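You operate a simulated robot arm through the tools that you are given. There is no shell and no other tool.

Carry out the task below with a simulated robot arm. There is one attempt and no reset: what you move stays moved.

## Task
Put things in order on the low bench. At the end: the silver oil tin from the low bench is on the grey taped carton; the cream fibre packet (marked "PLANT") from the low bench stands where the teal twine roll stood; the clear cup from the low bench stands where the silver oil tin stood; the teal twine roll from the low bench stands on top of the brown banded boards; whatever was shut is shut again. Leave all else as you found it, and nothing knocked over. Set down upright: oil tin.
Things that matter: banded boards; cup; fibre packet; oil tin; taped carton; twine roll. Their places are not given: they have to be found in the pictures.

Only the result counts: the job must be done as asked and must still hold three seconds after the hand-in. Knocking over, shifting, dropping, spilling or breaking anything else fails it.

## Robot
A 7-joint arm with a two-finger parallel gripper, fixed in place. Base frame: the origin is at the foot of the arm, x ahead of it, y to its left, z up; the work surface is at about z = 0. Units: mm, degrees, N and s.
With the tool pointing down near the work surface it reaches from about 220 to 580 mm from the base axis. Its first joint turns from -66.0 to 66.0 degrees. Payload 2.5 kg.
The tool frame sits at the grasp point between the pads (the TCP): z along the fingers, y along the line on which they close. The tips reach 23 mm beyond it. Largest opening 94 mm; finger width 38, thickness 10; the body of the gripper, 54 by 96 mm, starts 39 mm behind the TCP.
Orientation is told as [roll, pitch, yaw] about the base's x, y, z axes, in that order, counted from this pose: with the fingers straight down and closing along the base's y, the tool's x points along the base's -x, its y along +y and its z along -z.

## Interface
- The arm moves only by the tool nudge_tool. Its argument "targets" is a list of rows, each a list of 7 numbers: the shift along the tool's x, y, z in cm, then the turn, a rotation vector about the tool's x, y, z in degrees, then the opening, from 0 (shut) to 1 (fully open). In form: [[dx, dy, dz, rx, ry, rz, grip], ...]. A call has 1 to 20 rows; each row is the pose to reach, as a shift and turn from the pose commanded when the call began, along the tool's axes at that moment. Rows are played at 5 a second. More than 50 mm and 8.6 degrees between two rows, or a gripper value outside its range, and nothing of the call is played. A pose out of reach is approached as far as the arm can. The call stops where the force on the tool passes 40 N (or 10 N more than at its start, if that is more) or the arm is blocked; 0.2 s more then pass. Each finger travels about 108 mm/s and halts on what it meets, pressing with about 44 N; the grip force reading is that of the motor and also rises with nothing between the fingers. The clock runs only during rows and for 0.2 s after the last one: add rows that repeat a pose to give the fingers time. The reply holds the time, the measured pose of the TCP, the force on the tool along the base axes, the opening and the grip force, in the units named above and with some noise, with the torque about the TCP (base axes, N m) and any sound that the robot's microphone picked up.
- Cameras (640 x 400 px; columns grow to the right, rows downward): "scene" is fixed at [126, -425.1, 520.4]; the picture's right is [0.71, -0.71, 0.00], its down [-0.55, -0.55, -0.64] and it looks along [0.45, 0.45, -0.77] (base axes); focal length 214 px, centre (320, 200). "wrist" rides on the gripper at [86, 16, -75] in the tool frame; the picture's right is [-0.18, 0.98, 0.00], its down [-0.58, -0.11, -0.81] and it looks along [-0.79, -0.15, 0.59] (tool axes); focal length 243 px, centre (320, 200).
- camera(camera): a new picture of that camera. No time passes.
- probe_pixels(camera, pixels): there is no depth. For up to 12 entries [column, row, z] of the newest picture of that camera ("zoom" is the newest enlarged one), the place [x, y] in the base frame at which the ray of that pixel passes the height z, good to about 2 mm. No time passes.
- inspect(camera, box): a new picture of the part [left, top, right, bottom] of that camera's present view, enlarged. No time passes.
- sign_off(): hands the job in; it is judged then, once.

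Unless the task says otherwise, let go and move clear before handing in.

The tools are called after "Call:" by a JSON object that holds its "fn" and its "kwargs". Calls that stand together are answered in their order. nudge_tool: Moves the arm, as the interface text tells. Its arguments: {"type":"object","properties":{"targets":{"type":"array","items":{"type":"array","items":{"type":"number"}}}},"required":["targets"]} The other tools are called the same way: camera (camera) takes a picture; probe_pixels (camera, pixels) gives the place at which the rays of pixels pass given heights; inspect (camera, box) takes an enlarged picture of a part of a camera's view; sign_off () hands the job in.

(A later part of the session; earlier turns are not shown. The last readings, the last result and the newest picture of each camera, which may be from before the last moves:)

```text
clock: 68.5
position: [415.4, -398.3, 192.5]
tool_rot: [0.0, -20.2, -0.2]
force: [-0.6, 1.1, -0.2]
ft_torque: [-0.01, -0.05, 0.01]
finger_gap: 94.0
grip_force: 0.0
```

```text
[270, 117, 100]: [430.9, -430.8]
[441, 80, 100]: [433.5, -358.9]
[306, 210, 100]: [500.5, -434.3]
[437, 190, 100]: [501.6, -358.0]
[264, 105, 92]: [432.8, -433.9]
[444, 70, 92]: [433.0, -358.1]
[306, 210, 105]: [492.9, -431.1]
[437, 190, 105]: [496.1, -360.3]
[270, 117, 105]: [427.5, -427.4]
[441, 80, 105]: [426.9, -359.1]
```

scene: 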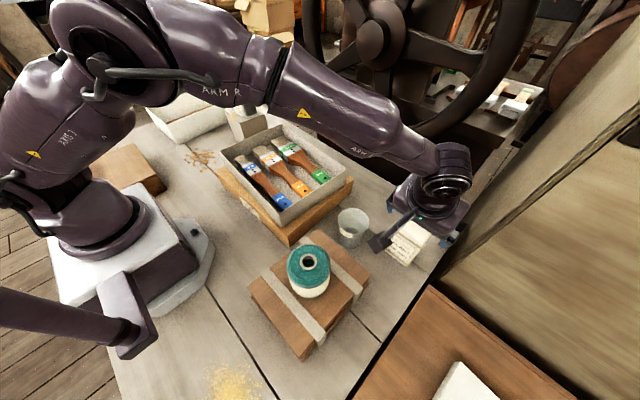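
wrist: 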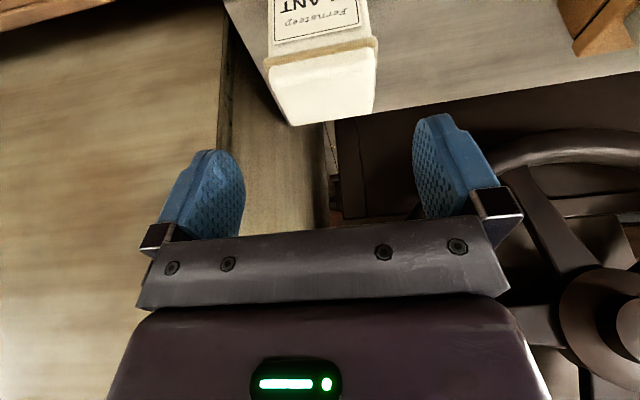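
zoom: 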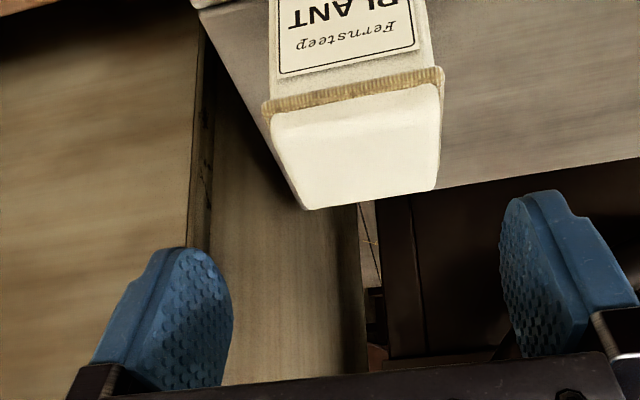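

The packet centre is about (460,-395) with a width near 70 mm, leaving about 12 mm per side. I advance along the tilted finger axis to TCP ≈(449,-395.5,77).

Call:
{"fn": "nudge_tool", "kwargs": {"targets": [[0.1, 0.1, 2, 0, 0, 0, 1], [0.2, 0.15, 4, 0, 0, 0, 1], [0.35, 0.15, 6, 0, 0, 0, 1], [0.45, 0.15, 8, 0, 0, 0, 1], [0.55, 0.15, 9.6, 0, 0, 0, 1], [0.6, 0.15, 11, 0, 0, 0, 1], [0.67, 0.15, 11.9, 0, 0, 0, 1], [0.67, 0.15, 11.9, 0, 0, 0, 1]]}}

Call:
{"fn": "camera", "kwargs": {"camera": "wrist"}}

Call:
{"fn": "inspect", "kwargs": {"camera": "scene", "box": [350, 170, 470, 290]}}

```text
clock: 70.1
position: [449.5, -401.5, 86.4]
tool_rot: [-0.6, -20.9, 0.0]
force: [-1.5, 0.7, 5.3]
ft_torque: [0.2, 0.07, 0.06]
finger_gap: 93.8
grip_force: 0.3
stopped in row 8: the force on the tool passed its limit at 48 N (the readings are from after the stop); the commanded pose is now the measured one
```

```text
taken
```

wrist: 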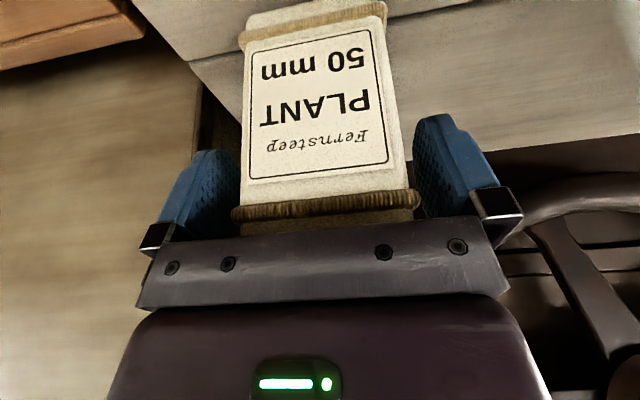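

```text
3.33 times, centred on (410, 230) of scene
```

zoom: 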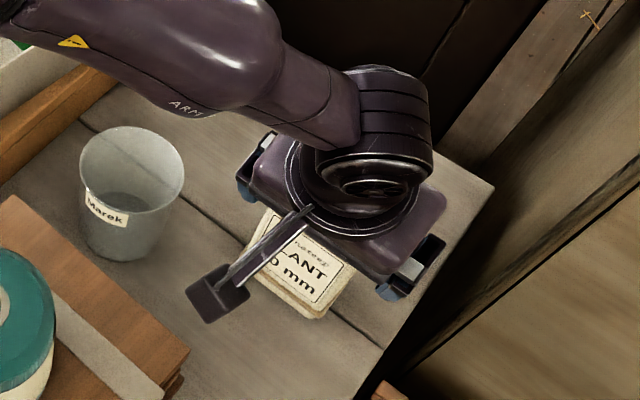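

The tool stopped at z=86 with 48 N: the gripper body met the packet's pillow-like top, so it is about 118–120 mm tall rather than 105. I back off 8 mm along the finger axis and check whether the packet shifted.

Call:
{"fn": "nudge_tool", "kwargs": {"targets": [[0, 0, -0.4, 0, 0, 0, 1], [0, 0, -0.8, 0, 0, 0, 1], [0, 0, -0.8, 0, 0, 0, 1]]}}

Call:
{"fn": "inspect", "kwargs": {"camera": "scene", "box": [370, 215, 450, 275]}}

Call:
{"fn": "inspect", "kwargs": {"camera": "wrist", "box": [160, 0, 480, 240]}}

```text
clock: 70.9
position: [447.5, -400.1, 92.7]
tool_rot: [-0.5, -20.8, 0.0]
force: [-0.5, 0.7, 0.3]
ft_torque: [0.0, -0.03, 0.0]
finger_gap: 94.2
grip_force: 0.0
```

```text
6.67 times, centred on (410, 245) of scene
```

zoom: 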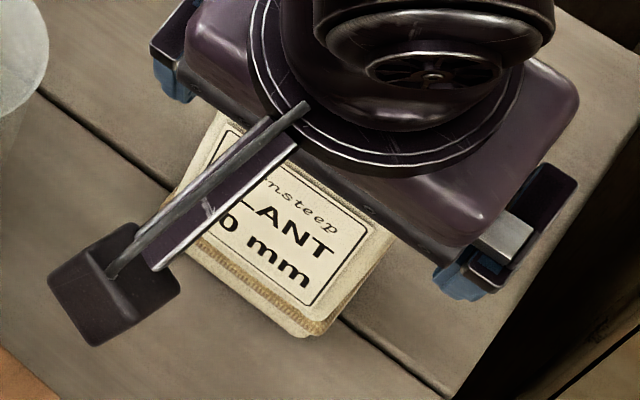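

```text
1.67 times, centred on (320, 120) of wrist
```

zoom: 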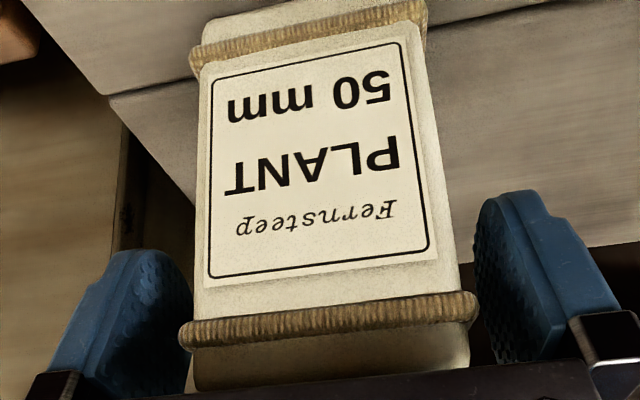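

I'll probe the packet's front base corner now, at zoom (305,337), and compare it with the earlier (428,-428) to see whether the packet slid.

Call:
{"fn": "probe_pixels", "kwargs": {"camera": "zoom", "pixels": [[190, 75, 20], [428, 20, 20], [200, 40, 0], [182, 335, 105], [475, 305, 105]]}}

Call:
{"fn": "inspect", "kwargs": {"camera": "scene", "box": [370, 215, 450, 275]}}

Call:
{"fn": "probe_pixels", "kwargs": {"camera": "zoom", "pixels": [[300, 337, 0], [312, 332, 0], [180, 250, 0], [165, 210, 0], [340, 320, 0]]}}

```text
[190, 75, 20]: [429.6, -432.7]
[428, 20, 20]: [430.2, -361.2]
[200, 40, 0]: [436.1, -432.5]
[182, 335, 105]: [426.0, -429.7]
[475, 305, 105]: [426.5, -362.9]
```

```text
6.67 times, centred on (410, 245) of scene
```

zoom: 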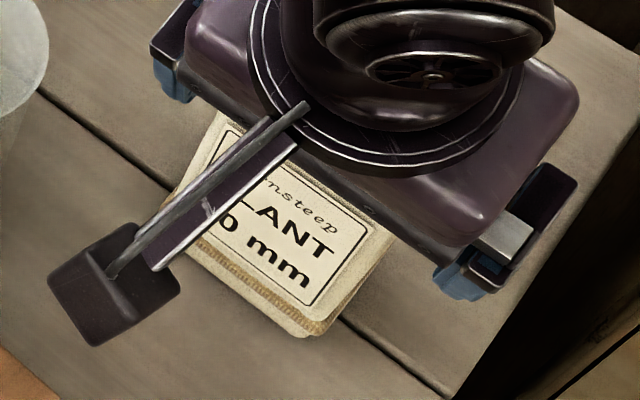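

```text
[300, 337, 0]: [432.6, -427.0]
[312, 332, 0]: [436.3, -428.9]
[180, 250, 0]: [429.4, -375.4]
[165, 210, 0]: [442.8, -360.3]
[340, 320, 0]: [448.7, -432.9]
```

The packet is at most a few mm off and still upright, centred near y≈-396.5. I shift +5 mm in y and 3 mm forward, then close gently.

Call:
{"fn": "nudge_tool", "kwargs": {"targets": [[0, 0.25, 0.1, 0, 0, 0, 1], [0, 0.5, 0.3, 0, 0, 0, 1], [0, 0.5, 0.3, 0, 0, 0, 1], [0, 0.5, 0.3, 0, 0, 0, 0.88], [0, 0.5, 0.3, 0, 0, 0, 0.8], [0, 0.5, 0.3, 0, 0, 0, 0.72], [0, 0.5, 0.3, 0, 0, 0, 0.6], [0, 0.5, 0.3, 0, 0, 0, 0.5], [0, 0.5, 0.3, 0, 0, 0, 0.5]]}}

Call:
{"fn": "camera", "kwargs": {"camera": "wrist"}}

```text
clock: 72.9
position: [447.0, -394.0, 90.2]
tool_rot: [-0.4, -20.8, 0.0]
force: [0.7, -0.4, 1.9]
ft_torque: [0.04, -0.04, 0.01]
finger_gap: 69.5
grip_force: 43.9
```

```text
taken
```

wrist: 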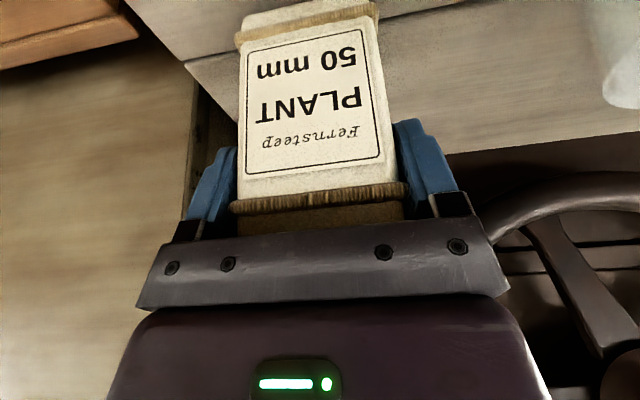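

Grip at 69.5 mm with full force. I lift 12 mm straight up, compensating for the tilt, and check.

Call:
{"fn": "nudge_tool", "kwargs": {"targets": [[-0.04, 0, -0.1, 0, 0, 0, 0.5], [-0.09, 0, -0.23, 0, 0, 0, 0.5], [-0.16, 0, -0.42, 0, 0, 0, 0.5], [-0.25, 0, -0.65, 0, 0, 0, 0.5], [-0.35, 0, -0.93, 0, 0, 0, 0.5], [-0.43, 0, -1.12, 0, 0, 0, 0.5], [-0.43, 0, -1.12, 0, 0, 0, 0.5]]}}

Call:
{"fn": "camera", "kwargs": {"camera": "wrist"}}

Call:
{"fn": "inspect", "kwargs": {"camera": "scene", "box": [370, 215, 450, 275]}}

```text
clock: 74.5
position: [446.7, -395.2, 103.9]
tool_rot: [-0.5, -20.8, 0.0]
force: [-0.5, 0.0, -1.4]
ft_torque: [-0.01, 0.02, 0.0]
finger_gap: 69.5
grip_force: 44.5
```

```text
taken
```

wrist: 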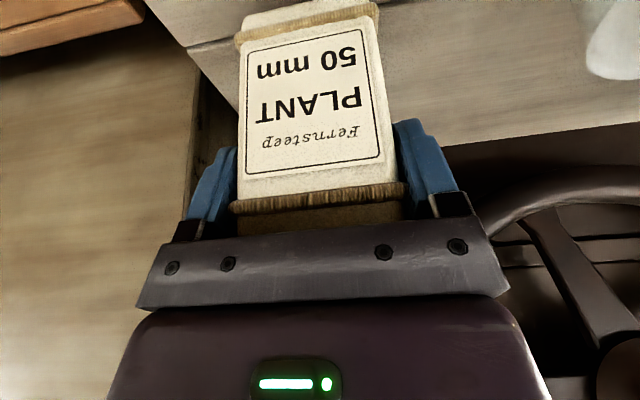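

```text
6.67 times, centred on (410, 245) of scene
```

zoom: 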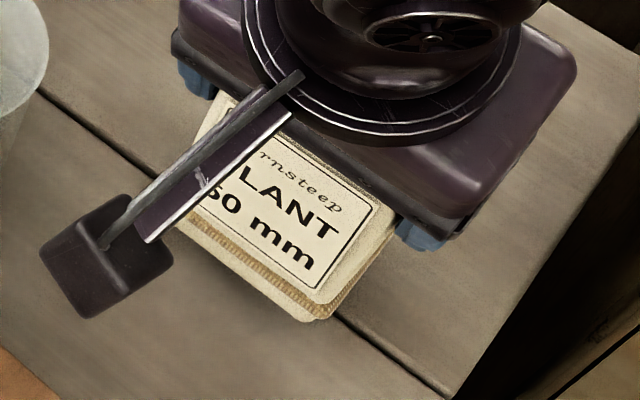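

The packet lifts cleanly, with a load of about 1.5 N and an unchanged grip view. I raise it to z≈240 and start moving inward.

Call:
{"fn": "nudge_tool", "kwargs": {"targets": [[-0.14, 0, -0.37, 0, 0, 0, 0.5], [-0.43, 0, -1.12, 0, 0, 0, 0.5], [-0.85, 0, -2.24, 0, 0, 0, 0.5], [-1.35, 0, -3.55, 0, 0, 0, 0.5], [-1.92, 0, -5.05, 0, 0, 0, 0.5], [-2.3, 0.2, -6.62, 0, 0, 0, 0.5], [-2.31, 0.7, -8.33, 0, 0, 0, 0.5], [-2.05, 1.4, -9.92, 0, 0, 0, 0.5], [-1.55, 2.2, -11.39, 0, 0, 0, 0.5], [-0.96, 3.1, -12.69, 0, 0, 0, 0.5], [-0.31, 3.9, -13.79, 0, 0, 0, 0.5], [0.26, 4.6, -14.54, 0, 0, 0, 0.5], [0.56, 4.9, -14.87, 0, 0, 0, 0.5], [0.75, 5.0, -14.94, 0, 0, 0, 0.5]]}}

Call:
{"fn": "camera", "kwargs": {"camera": "wrist"}}

Call:
{"fn": "camera", "kwargs": {"camera": "scene"}}

```text
clock: 77.5
position: [387.3, -343.0, 239.0]
tool_rot: [-0.5, -20.7, 0.1]
force: [0.5, -0.6, -1.4]
ft_torque: [-0.02, 0.02, -0.03]
finger_gap: 69.5
grip_force: 44.1
```

```text
taken
```

wrist: 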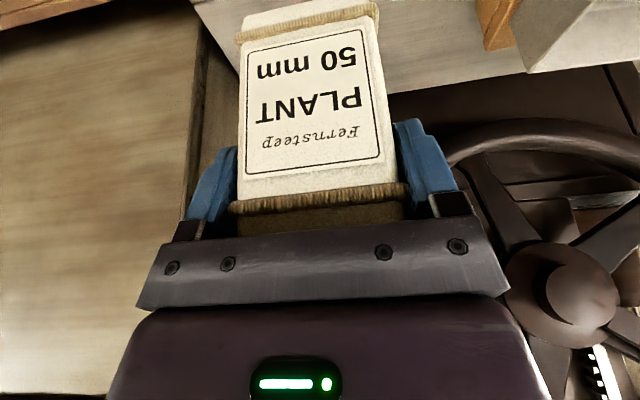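

```text
taken
```

scene: 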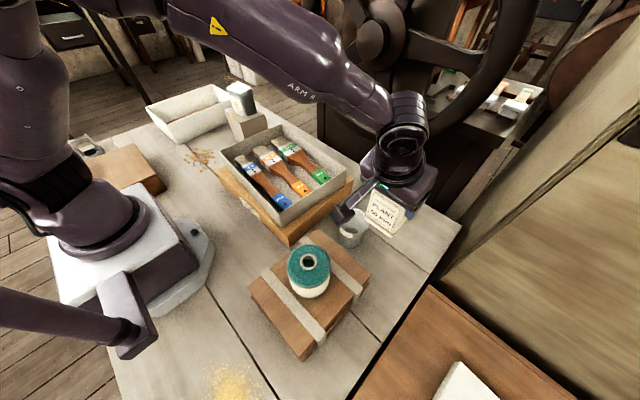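

The packet is carried upright at z=239. Before swinging across I want to know how near the hand wheel is, so I'll probe its lowest rim point in both views: scene (400,138) and wrist (540,122).

Call:
{"fn": "probe_pixels", "kwargs": {"camera": "scene", "pixels": [[400, 138, 0], [400, 138, 100], [400, 138, 200], [400, 138, 300]]}}

Call:
{"fn": "probe_pixels", "kwargs": {"camera": "wrist", "pixels": [[540, 122, 0], [540, 122, 100], [540, 122, 150], [540, 122, 200]]}}

```text
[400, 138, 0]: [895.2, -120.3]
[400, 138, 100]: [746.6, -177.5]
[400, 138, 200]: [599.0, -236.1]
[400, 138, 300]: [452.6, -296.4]
```

```text
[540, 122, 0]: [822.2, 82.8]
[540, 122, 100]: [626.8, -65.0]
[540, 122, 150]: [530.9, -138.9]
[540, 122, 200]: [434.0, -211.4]
```

The lowest rim points don't coincide, so I'll triangulate the hub instead: scene (378,40) and wrist (565,290).

Call:
{"fn": "probe_pixels", "kwargs": {"camera": "scene", "pixels": [[375, 40, 150], [375, 40, 250], [375, 40, 350], [470, 100, 200], [470, 100, 300]]}}

Call:
{"fn": "probe_pixels", "kwargs": {"wrist": "", "camera": "wrist", "pixels": [[570, 290, 290], [570, 290, 250], [570, 290, 200], [570, 290, 150], [455, 155, 100], [455, 155, 200]]}}

```text
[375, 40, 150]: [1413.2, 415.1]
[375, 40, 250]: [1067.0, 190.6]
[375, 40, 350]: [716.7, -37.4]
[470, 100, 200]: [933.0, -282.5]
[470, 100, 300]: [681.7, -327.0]
```

```text
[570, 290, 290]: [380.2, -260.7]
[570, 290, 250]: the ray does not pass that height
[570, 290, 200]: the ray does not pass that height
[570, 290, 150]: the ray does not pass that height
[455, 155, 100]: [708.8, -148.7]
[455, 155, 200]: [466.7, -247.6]
```

The hub triangulates to about (785,7,330), far out of the way. I swing the packet to about (410,0,265), rotating about the vertical so it stays upright.

Call:
{"fn": "nudge_tool", "kwargs": {"targets": [[-0.16, 0.35, 0.03, -0.16, 0, -0.42, 0.5], [-0.49, 1.06, 0.1, -0.48, 0, -1.26, 0.5], [-1.09, 2.47, 0.22, -1.12, 0, -2.95, 0.5], [-1.79, 4.26, 0.35, -1.92, 0, -5.05, 0.5], [-2.53, 6.41, 0.46, -2.87, 0, -7.58, 0.5], [-3.17, 8.56, 0.54, -3.83, 0, -10.1, 0.5], [-3.71, 10.71, 0.57, -4.79, 0, -12.63, 0.5], [-4.15, 12.87, 0.57, -5.75, 0, -15.16, 0.5], [-4.48, 15.01, 0.54, -6.71, 0, -17.68, 0.5], [-4.73, 17.14, 0.46, -7.67, 0, -20.21, 0.5], [-4.86, 19.24, 0.35, -8.62, 0, -22.73, 0.5], [-4.92, 21.32, 0.2, -9.58, 0, -25.26, 0.5], [-4.88, 23.38, 0.01, -10.54, 0, -27.79, 0.5], [-4.76, 25.4, -0.19, -11.5, 0, -30.31, 0.5], [-4.54, 27.38, -0.45, -12.46, 0, -32.84, 0.5], [-4.23, 29.32, -0.72, -13.41, 0, -35.36, 0.5], [-3.86, 31.22, -1.04, -14.37, 0, -37.89, 0.5], [-3.49, 32.75, -1.32, -15.17, 0, -40.0, 0.5], [-3.23, 33.66, -1.5, -15.65, 0, -41.26, 0.5], [-3.05, 34.26, -1.62, -15.97, 0, -42.1, 0.5]]}}

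Call:
{"fn": "camera", "kwargs": {"camera": "wrist"}}

Call:
{"fn": "camera", "kwargs": {"camera": "scene"}}

```text
clock: 81.7
position: [411.5, 0.4, 262.7]
tool_rot: [-0.4, -20.5, 45.0]
force: [-0.3, 0.3, -1.5]
ft_torque: [-0.02, -0.01, -0.03]
finger_gap: 69.6
grip_force: 44.2
```

```text
taken
```

wrist: 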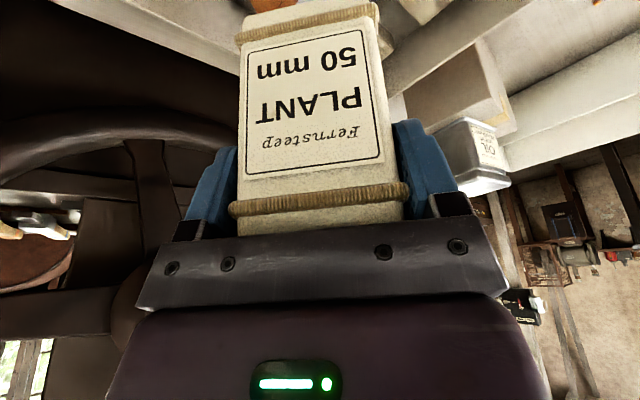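

```text
taken
```

scene: 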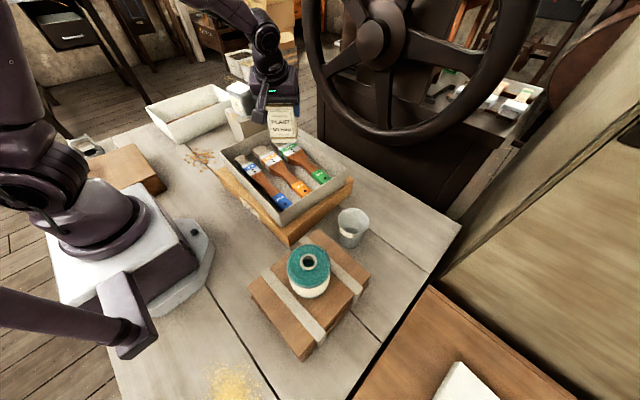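

The packet is stable at (411,0,263) with pitch kept at -20.5°. I continue the arc to above the roll's old spot, with TCP at about (272.5,351.6), passing inside the tin on the carton.

Call:
{"fn": "nudge_tool", "kwargs": {"targets": [[-0.23, 0.28, 0.09, -0.18, 0, -0.49, 0.5], [-0.69, 0.84, 0.26, -0.55, 0, -1.46, 0.5], [-1.59, 1.99, 0.6, -1.27, 0, -3.41, 0.5], [-2.66, 3.46, 0.99, -2.19, 0, -5.85, 0.5], [-3.84, 5.3, 1.44, -3.28, 0, -8.77, 0.5], [-4.93, 7.2, 1.84, -4.37, 0, -11.69, 0.5], [-5.92, 9.15, 2.21, -5.46, 0, -14.61, 0.5], [-6.79, 11.16, 2.54, -6.56, 0, -17.54, 0.5], [-7.57, 13.2, 2.83, -7.65, 0, -20.46, 0.5], [-8.24, 15.29, 3.08, -8.74, 0, -23.38, 0.5], [-8.8, 17.4, 3.29, -9.83, 0, -26.3, 0.5], [-9.25, 19.54, 3.46, -10.93, 0, -29.23, 0.5], [-10.3, 21.56, 3.85, -12.02, 0, -32.15, 0.5], [-11.24, 23.67, 4.2, -13.11, 0, -35.07, 0.5], [-12.09, 25.87, 4.52, -14.2, 0, -37.99, 0.5], [-12.82, 28.14, 4.79, -15.3, 0, -40.92, 0.5], [-13.43, 30.5, 5.02, -16.39, 0, -43.84, 0.5], [-13.85, 32.52, 5.18, -17.3, 0, -46.27, 0.5], [-14.06, 33.75, 5.26, -17.85, 0, -47.74, 0.5], [-14.18, 34.58, 5.3, -18.21, 0, -48.71, 0.5]]}}

Call:
{"fn": "camera", "kwargs": {"camera": "wrist"}}

Call:
{"fn": "camera", "kwargs": {"camera": "scene"}}

```text
clock: 85.9
position: [274.7, 351.0, 261.1]
tool_rot: [-0.3, -20.2, 97.0]
force: [0.3, -0.5, -0.9]
ft_torque: [-0.02, 0.0, -0.02]
finger_gap: 70.0
grip_force: 43.9
```

```text
taken
```

wrist: 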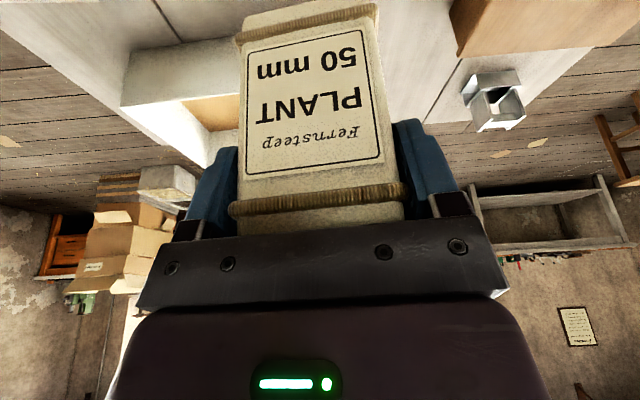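

```text
taken
```

scene: 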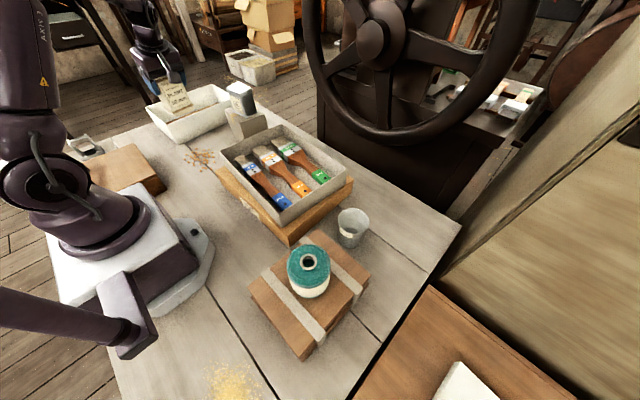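

The packet hangs above the roll's old spot. I'll inspect where the orange beads lie relative to the footprint before lowering.

Call:
{"fn": "inspect", "kwargs": {"camera": "scene", "box": [165, 125, 235, 180]}}

Call:
{"fn": "inspect", "kwargs": {"camera": "scene", "box": [120, 30, 240, 130]}}

```text
7.27 times, centred on (200, 152) of scene
```

zoom: 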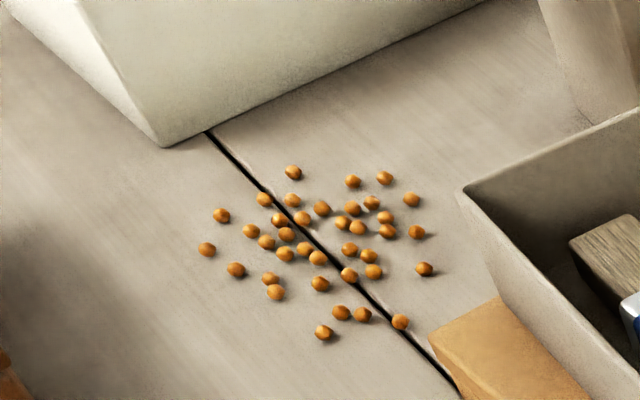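

```text
4.00 times, centred on (180, 80) of scene
```

zoom: 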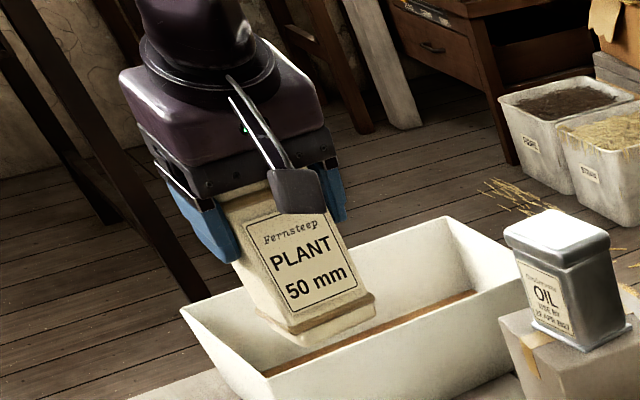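

The beads lie at exactly the same pixels as before, including inside the roll's old footprint, so they are flat dressing and the packet may stand there. I'll zoom in on the packet's lower edges to find its true centre.

Call:
{"fn": "inspect", "kwargs": {"camera": "scene", "box": [155, 75, 215, 120]}}

```text
8.89 times, centred on (185, 98) of scene
```

zoom: 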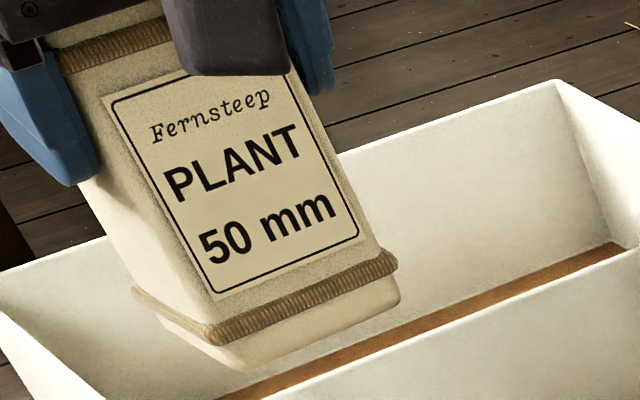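

The packet's bottom corners are at zoom (243,370), (400,300) and (158,318). I'll probe these at z≈171.

Call:
{"fn": "probe_pixels", "kwargs": {"camera": "zoom", "pixels": [[243, 370, 171], [400, 300, 171], [158, 318, 171], [243, 370, 175], [400, 300, 175], [158, 318, 175], [212, 345, 185], [397, 265, 185], [133, 290, 185]]}}

```text
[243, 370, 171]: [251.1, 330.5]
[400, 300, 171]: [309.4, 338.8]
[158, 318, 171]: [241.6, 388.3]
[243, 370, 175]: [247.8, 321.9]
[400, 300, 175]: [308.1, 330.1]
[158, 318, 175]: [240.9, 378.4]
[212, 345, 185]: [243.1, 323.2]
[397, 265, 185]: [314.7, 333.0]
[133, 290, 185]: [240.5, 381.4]
```

The packet's bottom centre is about (274,365), so I shift by (-3,+2) mm and lower to TCP z≈98, which puts the base about 8 mm above the bench.

Call:
{"fn": "nudge_tool", "kwargs": {"targets": [[0.11, 0.01, 0.31, 0, 0, 0, 0.5], [0.32, 0.02, 0.92, 0, 0, 0, 0.5], [0.65, 0.03, 1.85, 0, 0, 0, 0.5], [1.08, 0.05, 3.08, 0, 0, 0, 0.5], [1.57, 0.08, 4.46, 0, 0, 0, 0.5], [2.06, 0.1, 5.84, 0, 0, 0, 0.5], [2.54, 0.13, 7.23, 0, 0, 0, 0.5], [3.03, 0.15, 8.61, 0, 0, 0, 0.5], [3.52, 0.18, 10.0, 0, 0, 0, 0.5], [4.0, 0.2, 11.38, 0, 0, 0, 0.5], [4.49, 0.22, 12.77, 0, 0, 0, 0.5], [4.92, 0.25, 14.0, 0, 0, 0, 0.5], [5.25, 0.26, 14.92, 0, 0, 0, 0.5], [5.41, 0.27, 15.38, 0, 0, 0, 0.5]]}}

Call:
{"fn": "inspect", "kwargs": {"camera": "scene", "box": [150, 90, 250, 180]}}

Call:
{"fn": "camera", "kwargs": {"camera": "wrist"}}

```text
clock: 88.9
position: [272.6, 353.2, 96.9]
tool_rot: [-0.3, -20.3, 96.9]
force: [-0.2, 0.5, -1.1]
ft_torque: [-0.02, 0.0, -0.03]
finger_gap: 69.4
grip_force: 44.4
```

```text
4.44 times, centred on (200, 135) of scene
```

zoom: 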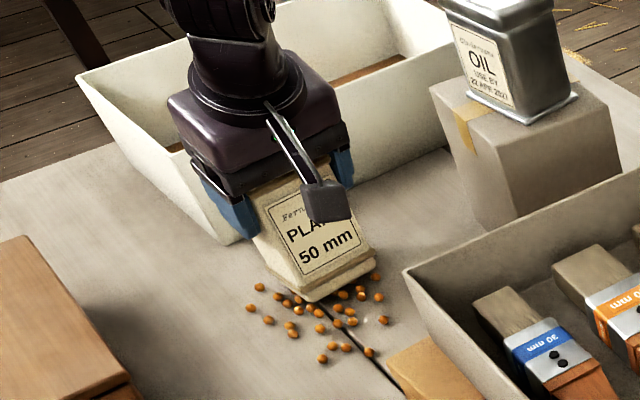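

```text
taken
```

wrist: 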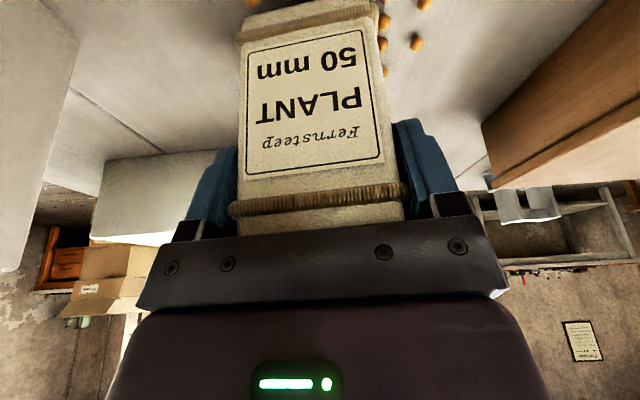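

The packet is just above the bench. I lower 4 mm and then creep down, watching the force.

Call:
{"fn": "nudge_tool", "kwargs": {"targets": [[0.07, 0, 0.19, 0, 0, 0, 0.5], [0.14, 0, 0.38, 0, 0, 0, 0.5], [0.14, 0, 0.38, 0, 0, 0, 0.5]]}}

Call:
{"fn": "nudge_tool", "kwargs": {"targets": [[0.035, 0, 0.09, 0, 0, 0, 0.5], [0.07, 0, 0.19, 0, 0, 0, 0.5], [0.07, 0, 0.19, 0, 0, 0, 0.5]]}}

Call:
{"fn": "nudge_tool", "kwargs": {"targets": [[0.035, 0, 0.09, 0, 0, 0, 0.5], [0.035, 0, 0.09, 0, 0, 0, 0.5]]}}

```text
clock: 89.7
position: [271.9, 353.1, 94.3]
tool_rot: [-0.2, -20.2, 96.9]
force: [0.9, 0.6, -0.8]
ft_torque: [0.0, 0.0, -0.01]
finger_gap: 69.6
grip_force: 44.3
```

```text
clock: 90.5
position: [272.9, 352.3, 91.6]
tool_rot: [-0.1, -20.1, 96.9]
force: [-0.5, -0.7, -1.9]
ft_torque: [-0.01, 0.01, 0.04]
finger_gap: 69.6
grip_force: 43.9
```

```text
clock: 91.1
position: [273.7, 353.5, 90.0]
tool_rot: [-0.2, -20.2, 96.9]
force: [-0.3, -1.5, 0.6]
ft_torque: [-0.02, 0.13, 0.03]
finger_gap: 70.0
grip_force: 43.7
```

The force is turning at z=90 (+0.6 N), which matches the bench height at grip. I go 1 mm more to seat it.

Call:
{"fn": "nudge_tool", "kwargs": {"targets": [[0.02, 0, 0.05, 0, 0, 0, 0.5], [0.035, 0, 0.09, 0, 0, 0, 0.5], [0.035, 0, 0.09, 0, 0, 0, 0.5]]}}

Call:
{"fn": "inspect", "kwargs": {"camera": "scene", "box": [160, 110, 240, 175]}}

```text
clock: 91.9
position: [273.9, 353.0, 89.9]
tool_rot: [-0.3, -20.3, 96.8]
force: [-0.5, -5.5, 16.5]
ft_torque: [0.07, 0.7, 0.23]
finger_gap: 69.9
grip_force: 44.0
```

```text
6.15 times, centred on (200, 142) of scene
```

zoom: 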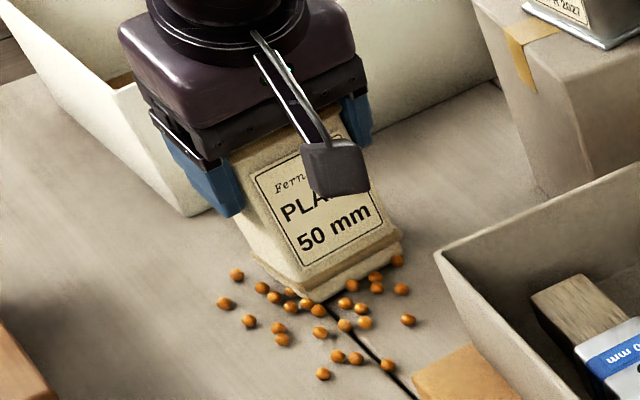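

The packet stands on the bench (+16.5 N). I ease up slightly, open, then retreat along the finger axis.

Call:
{"fn": "nudge_tool", "kwargs": {"targets": [[-0.03, 0, -0.07, 0, 0, 0, 0.5], [-0.03, 0, -0.07, 0, 0, 0, 0.76], [-0.03, 0, -0.07, 0, 0, 0, 0.84], [-0.03, 0, -0.07, 0, 0, 0, 0.92], [-0.03, 0, -0.07, 0, 0, 0, 1], [-0.03, 0, -0.07, 0, 0, 0, 1]]}}

Call:
{"fn": "camera", "kwargs": {"camera": "wrist"}}

Call:
{"fn": "inspect", "kwargs": {"camera": "scene", "box": [160, 110, 240, 175]}}

```text
clock: 93.3
position: [273.1, 352.2, 91.0]
tool_rot: [-0.3, -20.2, 97.0]
force: [0.0, 0.7, 0.6]
ft_torque: [0.0, 0.01, 0.0]
finger_gap: 94.4
grip_force: 0.1
```

```text
taken
```

wrist: 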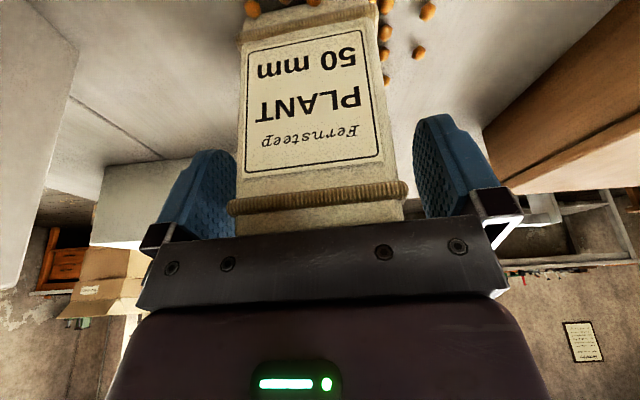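

```text
6.15 times, centred on (200, 142) of scene
```

zoom: 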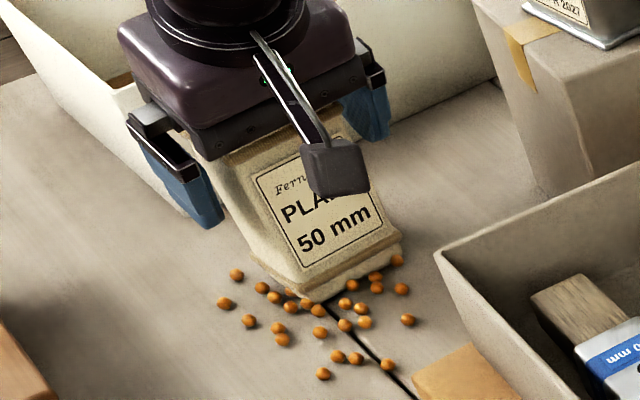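

The packet is standing free. I retreat along the finger axis and then level the tool.

Call:
{"fn": "nudge_tool", "kwargs": {"targets": [[0, 0, -0.8, 0, 0, 0, 1], [0, 0, -2, 0, 0, 0, 1], [0, 0, -4, 0, 0, 0, 1], [0, 0, -6.5, 0, 0, 0, 1], [0, 0, -9.5, 0, 0, 0, 1], [0, 0, -12.5, 0, 0, 0, 1], [0, 0, -15.5, 0, 5, 0, 1], [0, 0, -17, 0, 10, 0, 1], [0, 0, -17, 0, 15, 0, 1], [0, 0, -17, 0, 20.2, 0, 1], [0, 0, -17, 0, 20.2, 0, 1]]}}

Call:
{"fn": "camera", "kwargs": {"camera": "scene"}}

Call:
{"fn": "inspect", "kwargs": {"camera": "scene", "box": [140, 80, 280, 200]}}

```text
clock: 95.7
position: [278.3, 295.3, 248.8]
tool_rot: [-0.2, 0.0, 96.8]
force: [-0.1, -0.3, 0.1]
ft_torque: [0.02, 0.02, 0.01]
finger_gap: 93.9
grip_force: 0.0
```

```text
taken
```

scene: 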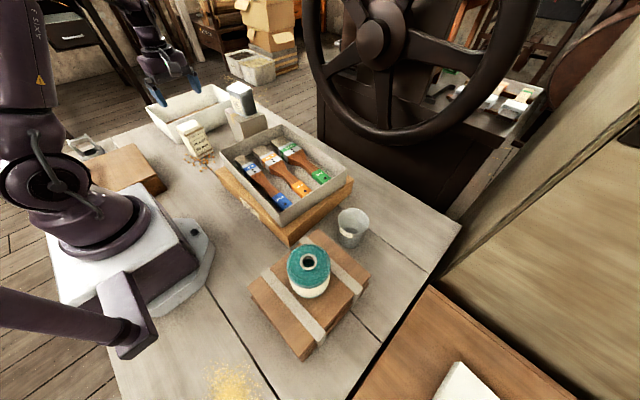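

```text
3.33 times, centred on (210, 140) of scene
```

zoom: 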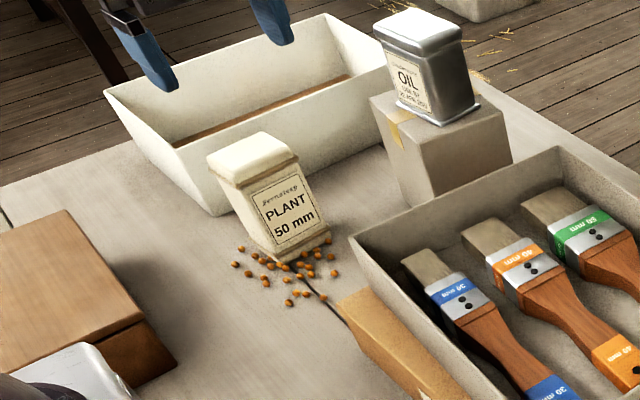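

The packet stands upright on the old roll spot. I'll check its base position by probing zoom (281,262) and (330,238), then go for the cup.

Call:
{"fn": "probe_pixels", "kwargs": {"camera": "zoom", "pixels": [[281, 262, 0], [330, 240, 0], [252, 237, 0]]}}

Call:
{"fn": "inspect", "kwargs": {"camera": "scene", "box": [320, 195, 380, 255]}}

```text
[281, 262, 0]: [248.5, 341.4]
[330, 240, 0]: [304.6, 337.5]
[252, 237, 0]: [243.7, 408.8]
```

```text
6.67 times, centred on (350, 225) of scene
```

zoom: 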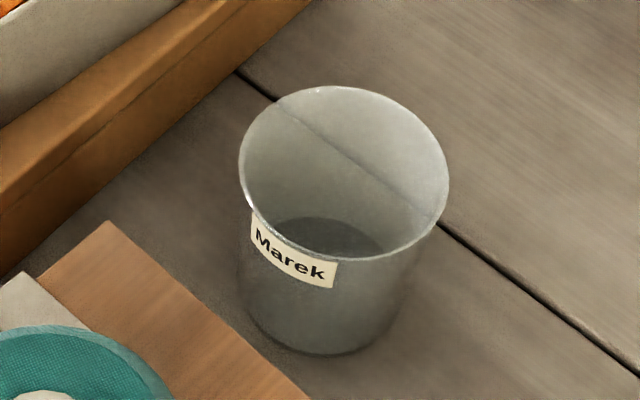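

The packet base is centred near (273,369), within a few mm of the roll's spot. For the cup I need the clearance to the wooden tray base, so I'll probe its near edges (289,247) and (342,200), (352,180) and refine the cup's rim and base.

Call:
{"fn": "probe_pixels", "kwargs": {"camera": "scene", "pixels": [[289, 247, 0], [342, 200, 0], [352, 186, 0], [289, 240, 35], [354, 178, 35]]}}

Call:
{"fn": "probe_pixels", "kwargs": {"camera": "zoom", "pixels": [[239, 165, 82], [448, 190, 82], [345, 86, 82], [340, 261, 82], [320, 357, 0], [245, 300, 0], [408, 310, 0]]}}

```text
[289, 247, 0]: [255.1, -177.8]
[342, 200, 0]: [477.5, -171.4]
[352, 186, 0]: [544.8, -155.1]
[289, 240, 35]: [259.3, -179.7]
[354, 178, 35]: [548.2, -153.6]
```

```text
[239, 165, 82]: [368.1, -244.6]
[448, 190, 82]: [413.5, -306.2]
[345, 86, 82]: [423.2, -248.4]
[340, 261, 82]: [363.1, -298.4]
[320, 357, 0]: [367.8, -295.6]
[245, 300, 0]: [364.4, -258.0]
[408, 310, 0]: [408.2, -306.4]
```

The wood's edge is at y≈-175 and the boards end at x≈303, so a yaw-0 grip of the cup at (391.5,-274.5) is clear. I swing back round at z≈249 to (400,0) first.

Call:
{"fn": "nudge_tool", "kwargs": {"targets": [[2.21, -1.64, 0, 0, 0, 4.08, 1], [4.52, -3.13, 0, 0, 0, 8.17, 1], [6.92, -4.46, 0, 0, 0, 12.25, 1], [9.41, -5.63, 0, 0, 0, 16.3, 1], [11.97, -6.62, 0, 0, 0, 20.4, 1], [14.58, -7.43, 0, 0, 0, 24.5, 1], [17.24, -8.06, 0, 0, 0, 28.6, 1], [19.93, -8.52, 0, 0, 0, 32.7, 1], [22.65, -8.77, 0, 0, 0, 36.8, 1], [25.37, -8.85, 0, 0, 0, 40.8, 1], [28.09, -8.75, 0, 0, 0, 44.9, 1], [30.79, -8.48, 0, 0, 0, 49, 1], [30.79, -8.48, 0, 0, 0, 49, 1]]}}

```text
clock: 98.5
position: [401.0, -2.2, 251.1]
tool_rot: [-0.1, -0.2, 47.8]
force: [0.0, 0.4, 0.3]
ft_torque: [0.02, -0.03, 0.01]
finger_gap: 94.2
grip_force: 0.0
```

The tool is at (401,-2,251). I continue to above the cup at (391.5,-274.5), turning to yaw 0 and lowering to z≈150.

Call:
{"fn": "nudge_tool", "kwargs": {"targets": [[1.91, -1.61, 0, 0, 0, 4.35, 1], [3.81, -3.22, 0, 0, 0, 8.7, 1], [5.72, -4.84, 0, 0, 0, 13.05, 1], [7.62, -6.45, 0, 0, 0, 17.4, 1], [9.53, -8.06, 0, 0, 0, 21.75, 1], [11.44, -9.67, 0, 0, 0, 26.1, 1], [13.34, -11.28, 2, 0, 0, 30.45, 1], [15.25, -12.9, 4, 0, 0, 34.8, 1], [17.15, -14.51, 6, 0, 0, 39.15, 1], [19.06, -16.12, 8, 0, 0, 43.5, 1], [20.97, -17.73, 10, 0, 0, 47.8, 1], [20.97, -17.73, 10, 0, 0, 47.8, 1]]}}

Call:
{"fn": "camera", "kwargs": {"camera": "wrist"}}

Call:
{"fn": "inspect", "kwargs": {"camera": "scene", "box": [290, 160, 430, 280]}}

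```text
clock: 101.1
position: [393.2, -275.9, 148.5]
tool_rot: [0.0, -0.2, 0.0]
force: [-0.1, -0.3, 0.0]
ft_torque: [0.01, 0.0, 0.02]
finger_gap: 94.0
grip_force: 0.1
```

```text
taken
```

wrist: 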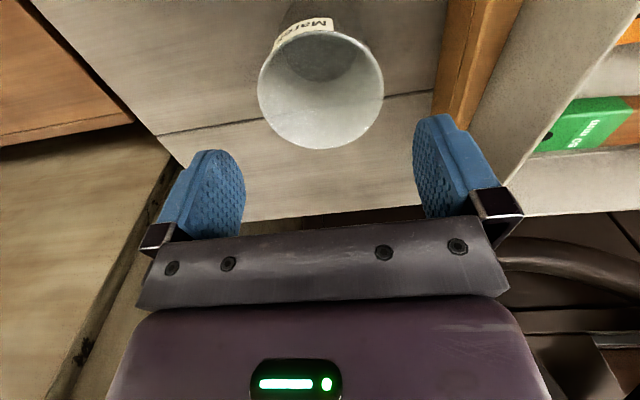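

```text
3.33 times, centred on (360, 220) of scene
```

zoom: 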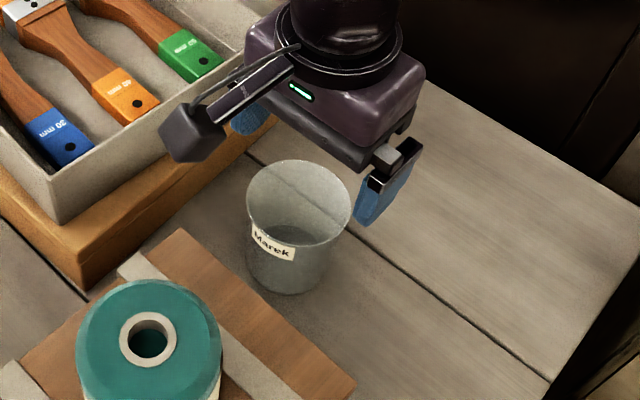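

The wrist camera would hang close over the boards at yaw 0, so I'll use yaw 60 instead. I rotate in place at this height and look into the cup.

Call:
{"fn": "nudge_tool", "kwargs": {"targets": [[0, 0, 0, 0, 0, -7.5, 1], [0, 0, 0, 0, 0, -15, 1], [0, 0, 0, 0, 0, -22.5, 1], [0, 0, 0, 0, 0, -30, 1], [0, 0, 0, 0, 0, -37.5, 1], [0, 0, 0, 0, 0, -45, 1], [0, 0, 0, 0, 0, -52.5, 1], [0, 0, 0, 0, 0, -60, 1], [0, 0, 0, 0, 0, -60, 1]]}}

Call:
{"fn": "camera", "kwargs": {"camera": "wrist"}}

Call:
{"fn": "inspect", "kwargs": {"camera": "wrist", "box": [220, 0, 420, 170]}}

Call:
{"fn": "inspect", "kwargs": {"camera": "scene", "box": [290, 160, 430, 280]}}

```text
clock: 103.1
position: [391.2, -275.1, 149.2]
tool_rot: [-0.1, -0.2, 60.2]
force: [-0.1, 0.1, -0.1]
ft_torque: [-0.02, 0.01, 0.0]
finger_gap: 93.9
grip_force: 0.1
```

```text
taken
```

wrist: 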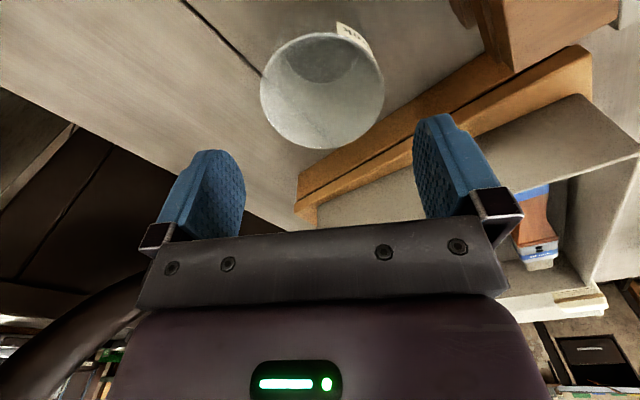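

```text
2.35 times, centred on (320, 85) of wrist
```

zoom: 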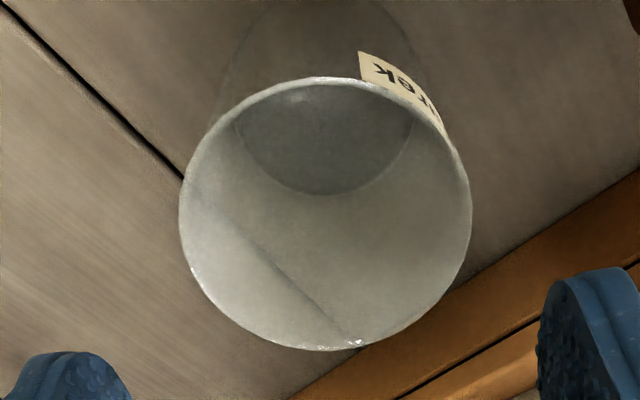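

```text
3.33 times, centred on (360, 220) of scene
```

zoom: 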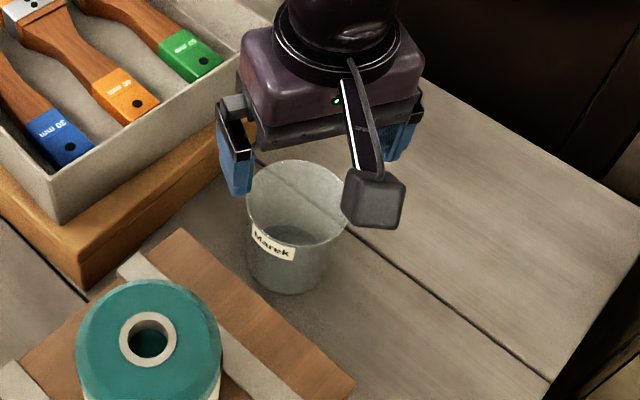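

The cup looks empty: its bottom disc shows through. Its rim in this zoom spans (180,207)–(471,197) and (320,78)–(322,350), so I'll probe the rim centre for alignment.

Call:
{"fn": "inspect", "kwargs": {"camera": "wrist", "box": [220, 0, 420, 170]}}

Call:
{"fn": "probe_pixels", "kwargs": {"camera": "zoom", "pixels": [[180, 207, 82], [471, 197, 82], [320, 78, 82], [322, 350, 82], [180, 207, 90], [471, 197, 90], [320, 78, 90], [322, 350, 90]]}}

```text
2.35 times, centred on (320, 85) of wrist
```

zoom: 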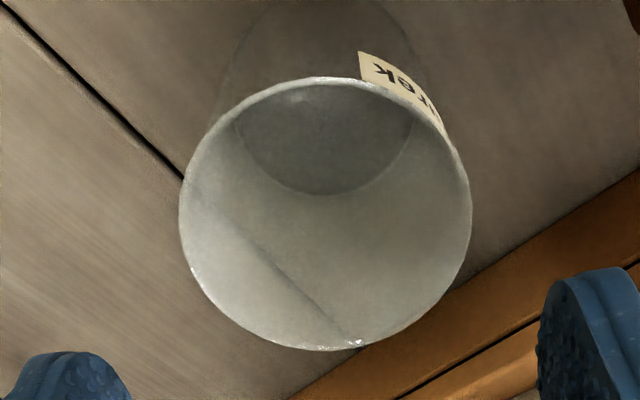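

```text
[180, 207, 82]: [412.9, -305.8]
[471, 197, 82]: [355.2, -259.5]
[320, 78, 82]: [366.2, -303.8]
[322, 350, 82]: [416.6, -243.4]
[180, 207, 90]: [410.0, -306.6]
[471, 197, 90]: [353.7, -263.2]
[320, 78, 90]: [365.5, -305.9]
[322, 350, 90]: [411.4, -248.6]
```

The rim is about 78 mm across at z≈83, centred on (391,-274), and the tool is aligned. I lower to TCP z≈66.

Call:
{"fn": "nudge_tool", "kwargs": {"targets": [[0, 0, 1.5, 0, 0, 0, 1], [0, 0, 3.2, 0, 0, 0, 1], [0, 0, 4.8, 0, 0, 0, 1], [0, 0, 6.2, 0, 0, 0, 1], [0, 0, 7.4, 0, 0, 0, 1], [0, 0, 8.3, 0, 0, 0, 1], [0, 0, 8.3, 0, 0, 0, 1]]}}

Call:
{"fn": "camera", "kwargs": {"camera": "wrist"}}

Call:
{"fn": "inspect", "kwargs": {"camera": "scene", "box": [300, 180, 400, 270]}}

```text
clock: 104.7
position: [391.4, -274.6, 66.5]
tool_rot: [-0.2, -0.2, 60.1]
force: [-0.3, 0.9, 1.0]
ft_torque: [0.03, 0.01, -0.03]
finger_gap: 93.6
grip_force: 0.1
```

```text
taken
```

wrist: 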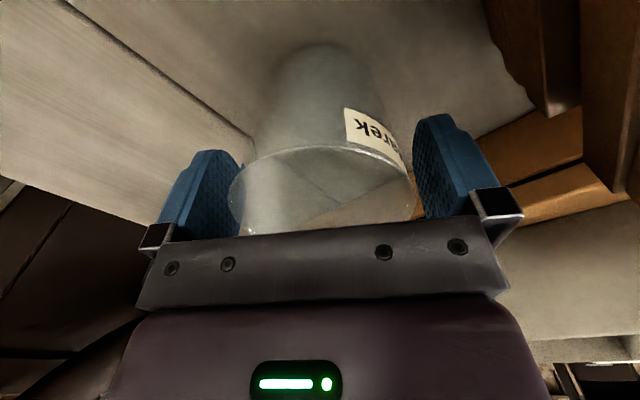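

```text
4.44 times, centred on (350, 225) of scene
```

zoom: 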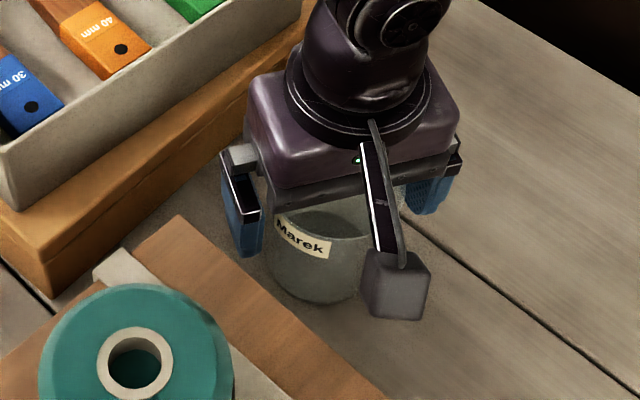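

The fingers straddle the cup. To be gentle I close in small steps and read the force as it touches.

Call:
{"fn": "nudge_tool", "kwargs": {"targets": [[0, 0, 0, 0, 0, 0, 0.92], [0, 0, 0, 0, 0, 0, 0.87], [0, 0, 0, 0, 0, 0, 0.84], [0, 0, 0, 0, 0, 0, 0.84]]}}

Call:
{"fn": "nudge_tool", "kwargs": {"targets": [[0, 0, 0, 0, 0, 0, 0.82], [0, 0, 0, 0, 0, 0, 0.82]]}}

Call:
{"fn": "nudge_tool", "kwargs": {"targets": [[0, 0, 0, 0, 0, 0, 0.81], [0, 0, 0, 0, 0, 0, 0.81]]}}

```text
clock: 105.7
position: [391.1, -274.4, 67.1]
tool_rot: [0.0, -0.1, 60.2]
force: [0.1, 0.5, 0.9]
ft_torque: [0.03, 0.0, 0.0]
finger_gap: 78.9
grip_force: 0.1
```

```text
clock: 106.3
position: [392.1, -274.7, 66.0]
tool_rot: [-0.1, 0.0, 60.0]
force: [0.5, -0.3, 0.1]
ft_torque: [0.0, -0.01, -0.02]
finger_gap: 77.1
grip_force: 0.0
```

```text
clock: 106.9
position: [390.4, -274.9, 67.1]
tool_rot: [-0.1, 0.0, 60.1]
force: [0.2, 0.4, -0.2]
ft_torque: [0.01, 0.0, 0.01]
finger_gap: 76.4
grip_force: 0.5
```

At 0.81 the gap is 76.4 mm with 0.5 N, so contact is starting. I continue in 1% steps.

Call:
{"fn": "nudge_tool", "kwargs": {"targets": [[0, 0, 0, 0, 0, 0, 0.8], [0, 0, 0, 0, 0, 0, 0.8]]}}

Call:
{"fn": "nudge_tool", "kwargs": {"targets": [[0, 0, 0, 0, 0, 0, 0.79], [0, 0, 0, 0, 0, 0, 0.79]]}}

Call:
{"fn": "nudge_tool", "kwargs": {"targets": [[0, 0, 0, 0, 0, 0, 0.78], [0, 0, 0, 0, 0, 0, 0.78]]}}

Call:
{"fn": "camera", "kwargs": {"camera": "wrist"}}

```text
clock: 107.5
position: [390.7, -275.8, 66.5]
tool_rot: [-0.1, -0.1, 60.1]
force: [0.3, 0.8, -1.0]
ft_torque: [0.0, 0.0, -0.01]
finger_gap: 76.0
grip_force: 10.4
```

```text
clock: 108.1
position: [391.9, -274.9, 65.4]
tool_rot: [-0.1, 0.0, 60.1]
force: [0.1, 0.1, 0.6]
ft_torque: [0.01, -0.06, -0.02]
finger_gap: 75.2
grip_force: 0.6
```

```text
clock: 108.7
position: [390.9, -274.7, 66.5]
tool_rot: [-0.1, -0.1, 60.0]
force: [0.2, 0.2, -0.5]
ft_torque: [-0.02, -0.02, -0.01]
finger_gap: 74.8
grip_force: 43.4
```

```text
taken
```

wrist: 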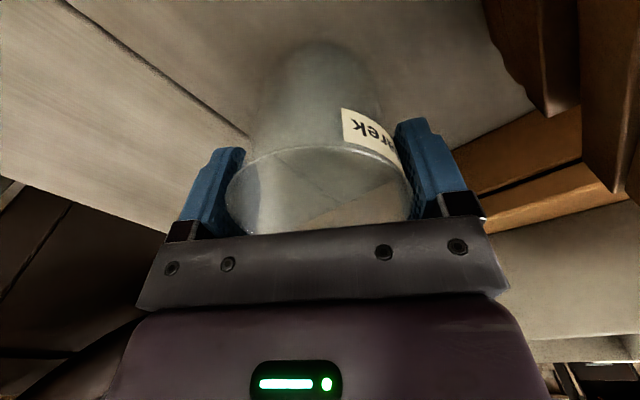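

The cup is gripped at about 75 mm with no sound of damage. I lift 10 mm slowly and check.

Call:
{"fn": "nudge_tool", "kwargs": {"targets": [[0, 0, -0.1, 0, 0, 0, 0.78], [0, 0, -0.2, 0, 0, 0, 0.78], [0, 0, -0.4, 0, 0, 0, 0.78], [0, 0, -0.6, 0, 0, 0, 0.78], [0, 0, -0.8, 0, 0, 0, 0.78], [0, 0, -1.0, 0, 0, 0, 0.78], [0, 0, -1.0, 0, 0, 0, 0.78]]}}

Call:
{"fn": "camera", "kwargs": {"camera": "wrist"}}

Call:
{"fn": "inspect", "kwargs": {"camera": "scene", "box": [300, 180, 400, 270]}}

```text
clock: 110.3
position: [391.9, -274.3, 77.0]
tool_rot: [-0.1, -0.2, 60.0]
force: [-0.2, 0.6, -0.5]
ft_torque: [0.0, 0.0, -0.03]
finger_gap: 74.5
grip_force: 44.0
```

```text
taken
```

wrist: 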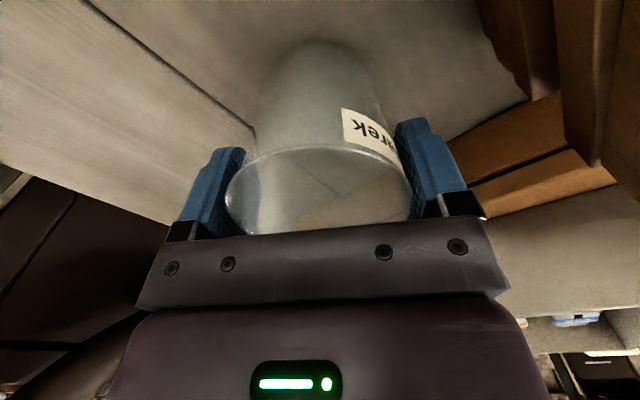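

```text
4.44 times, centred on (350, 225) of scene
```

zoom: 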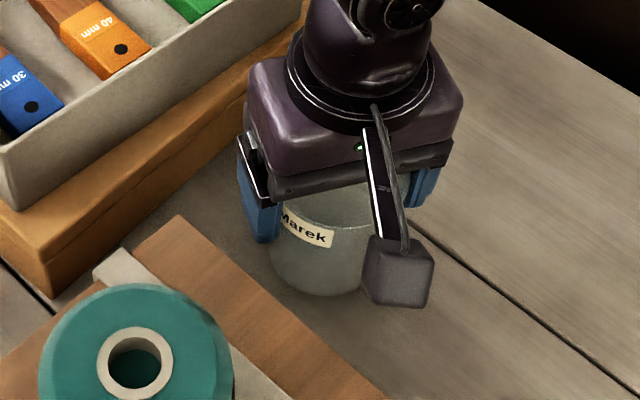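

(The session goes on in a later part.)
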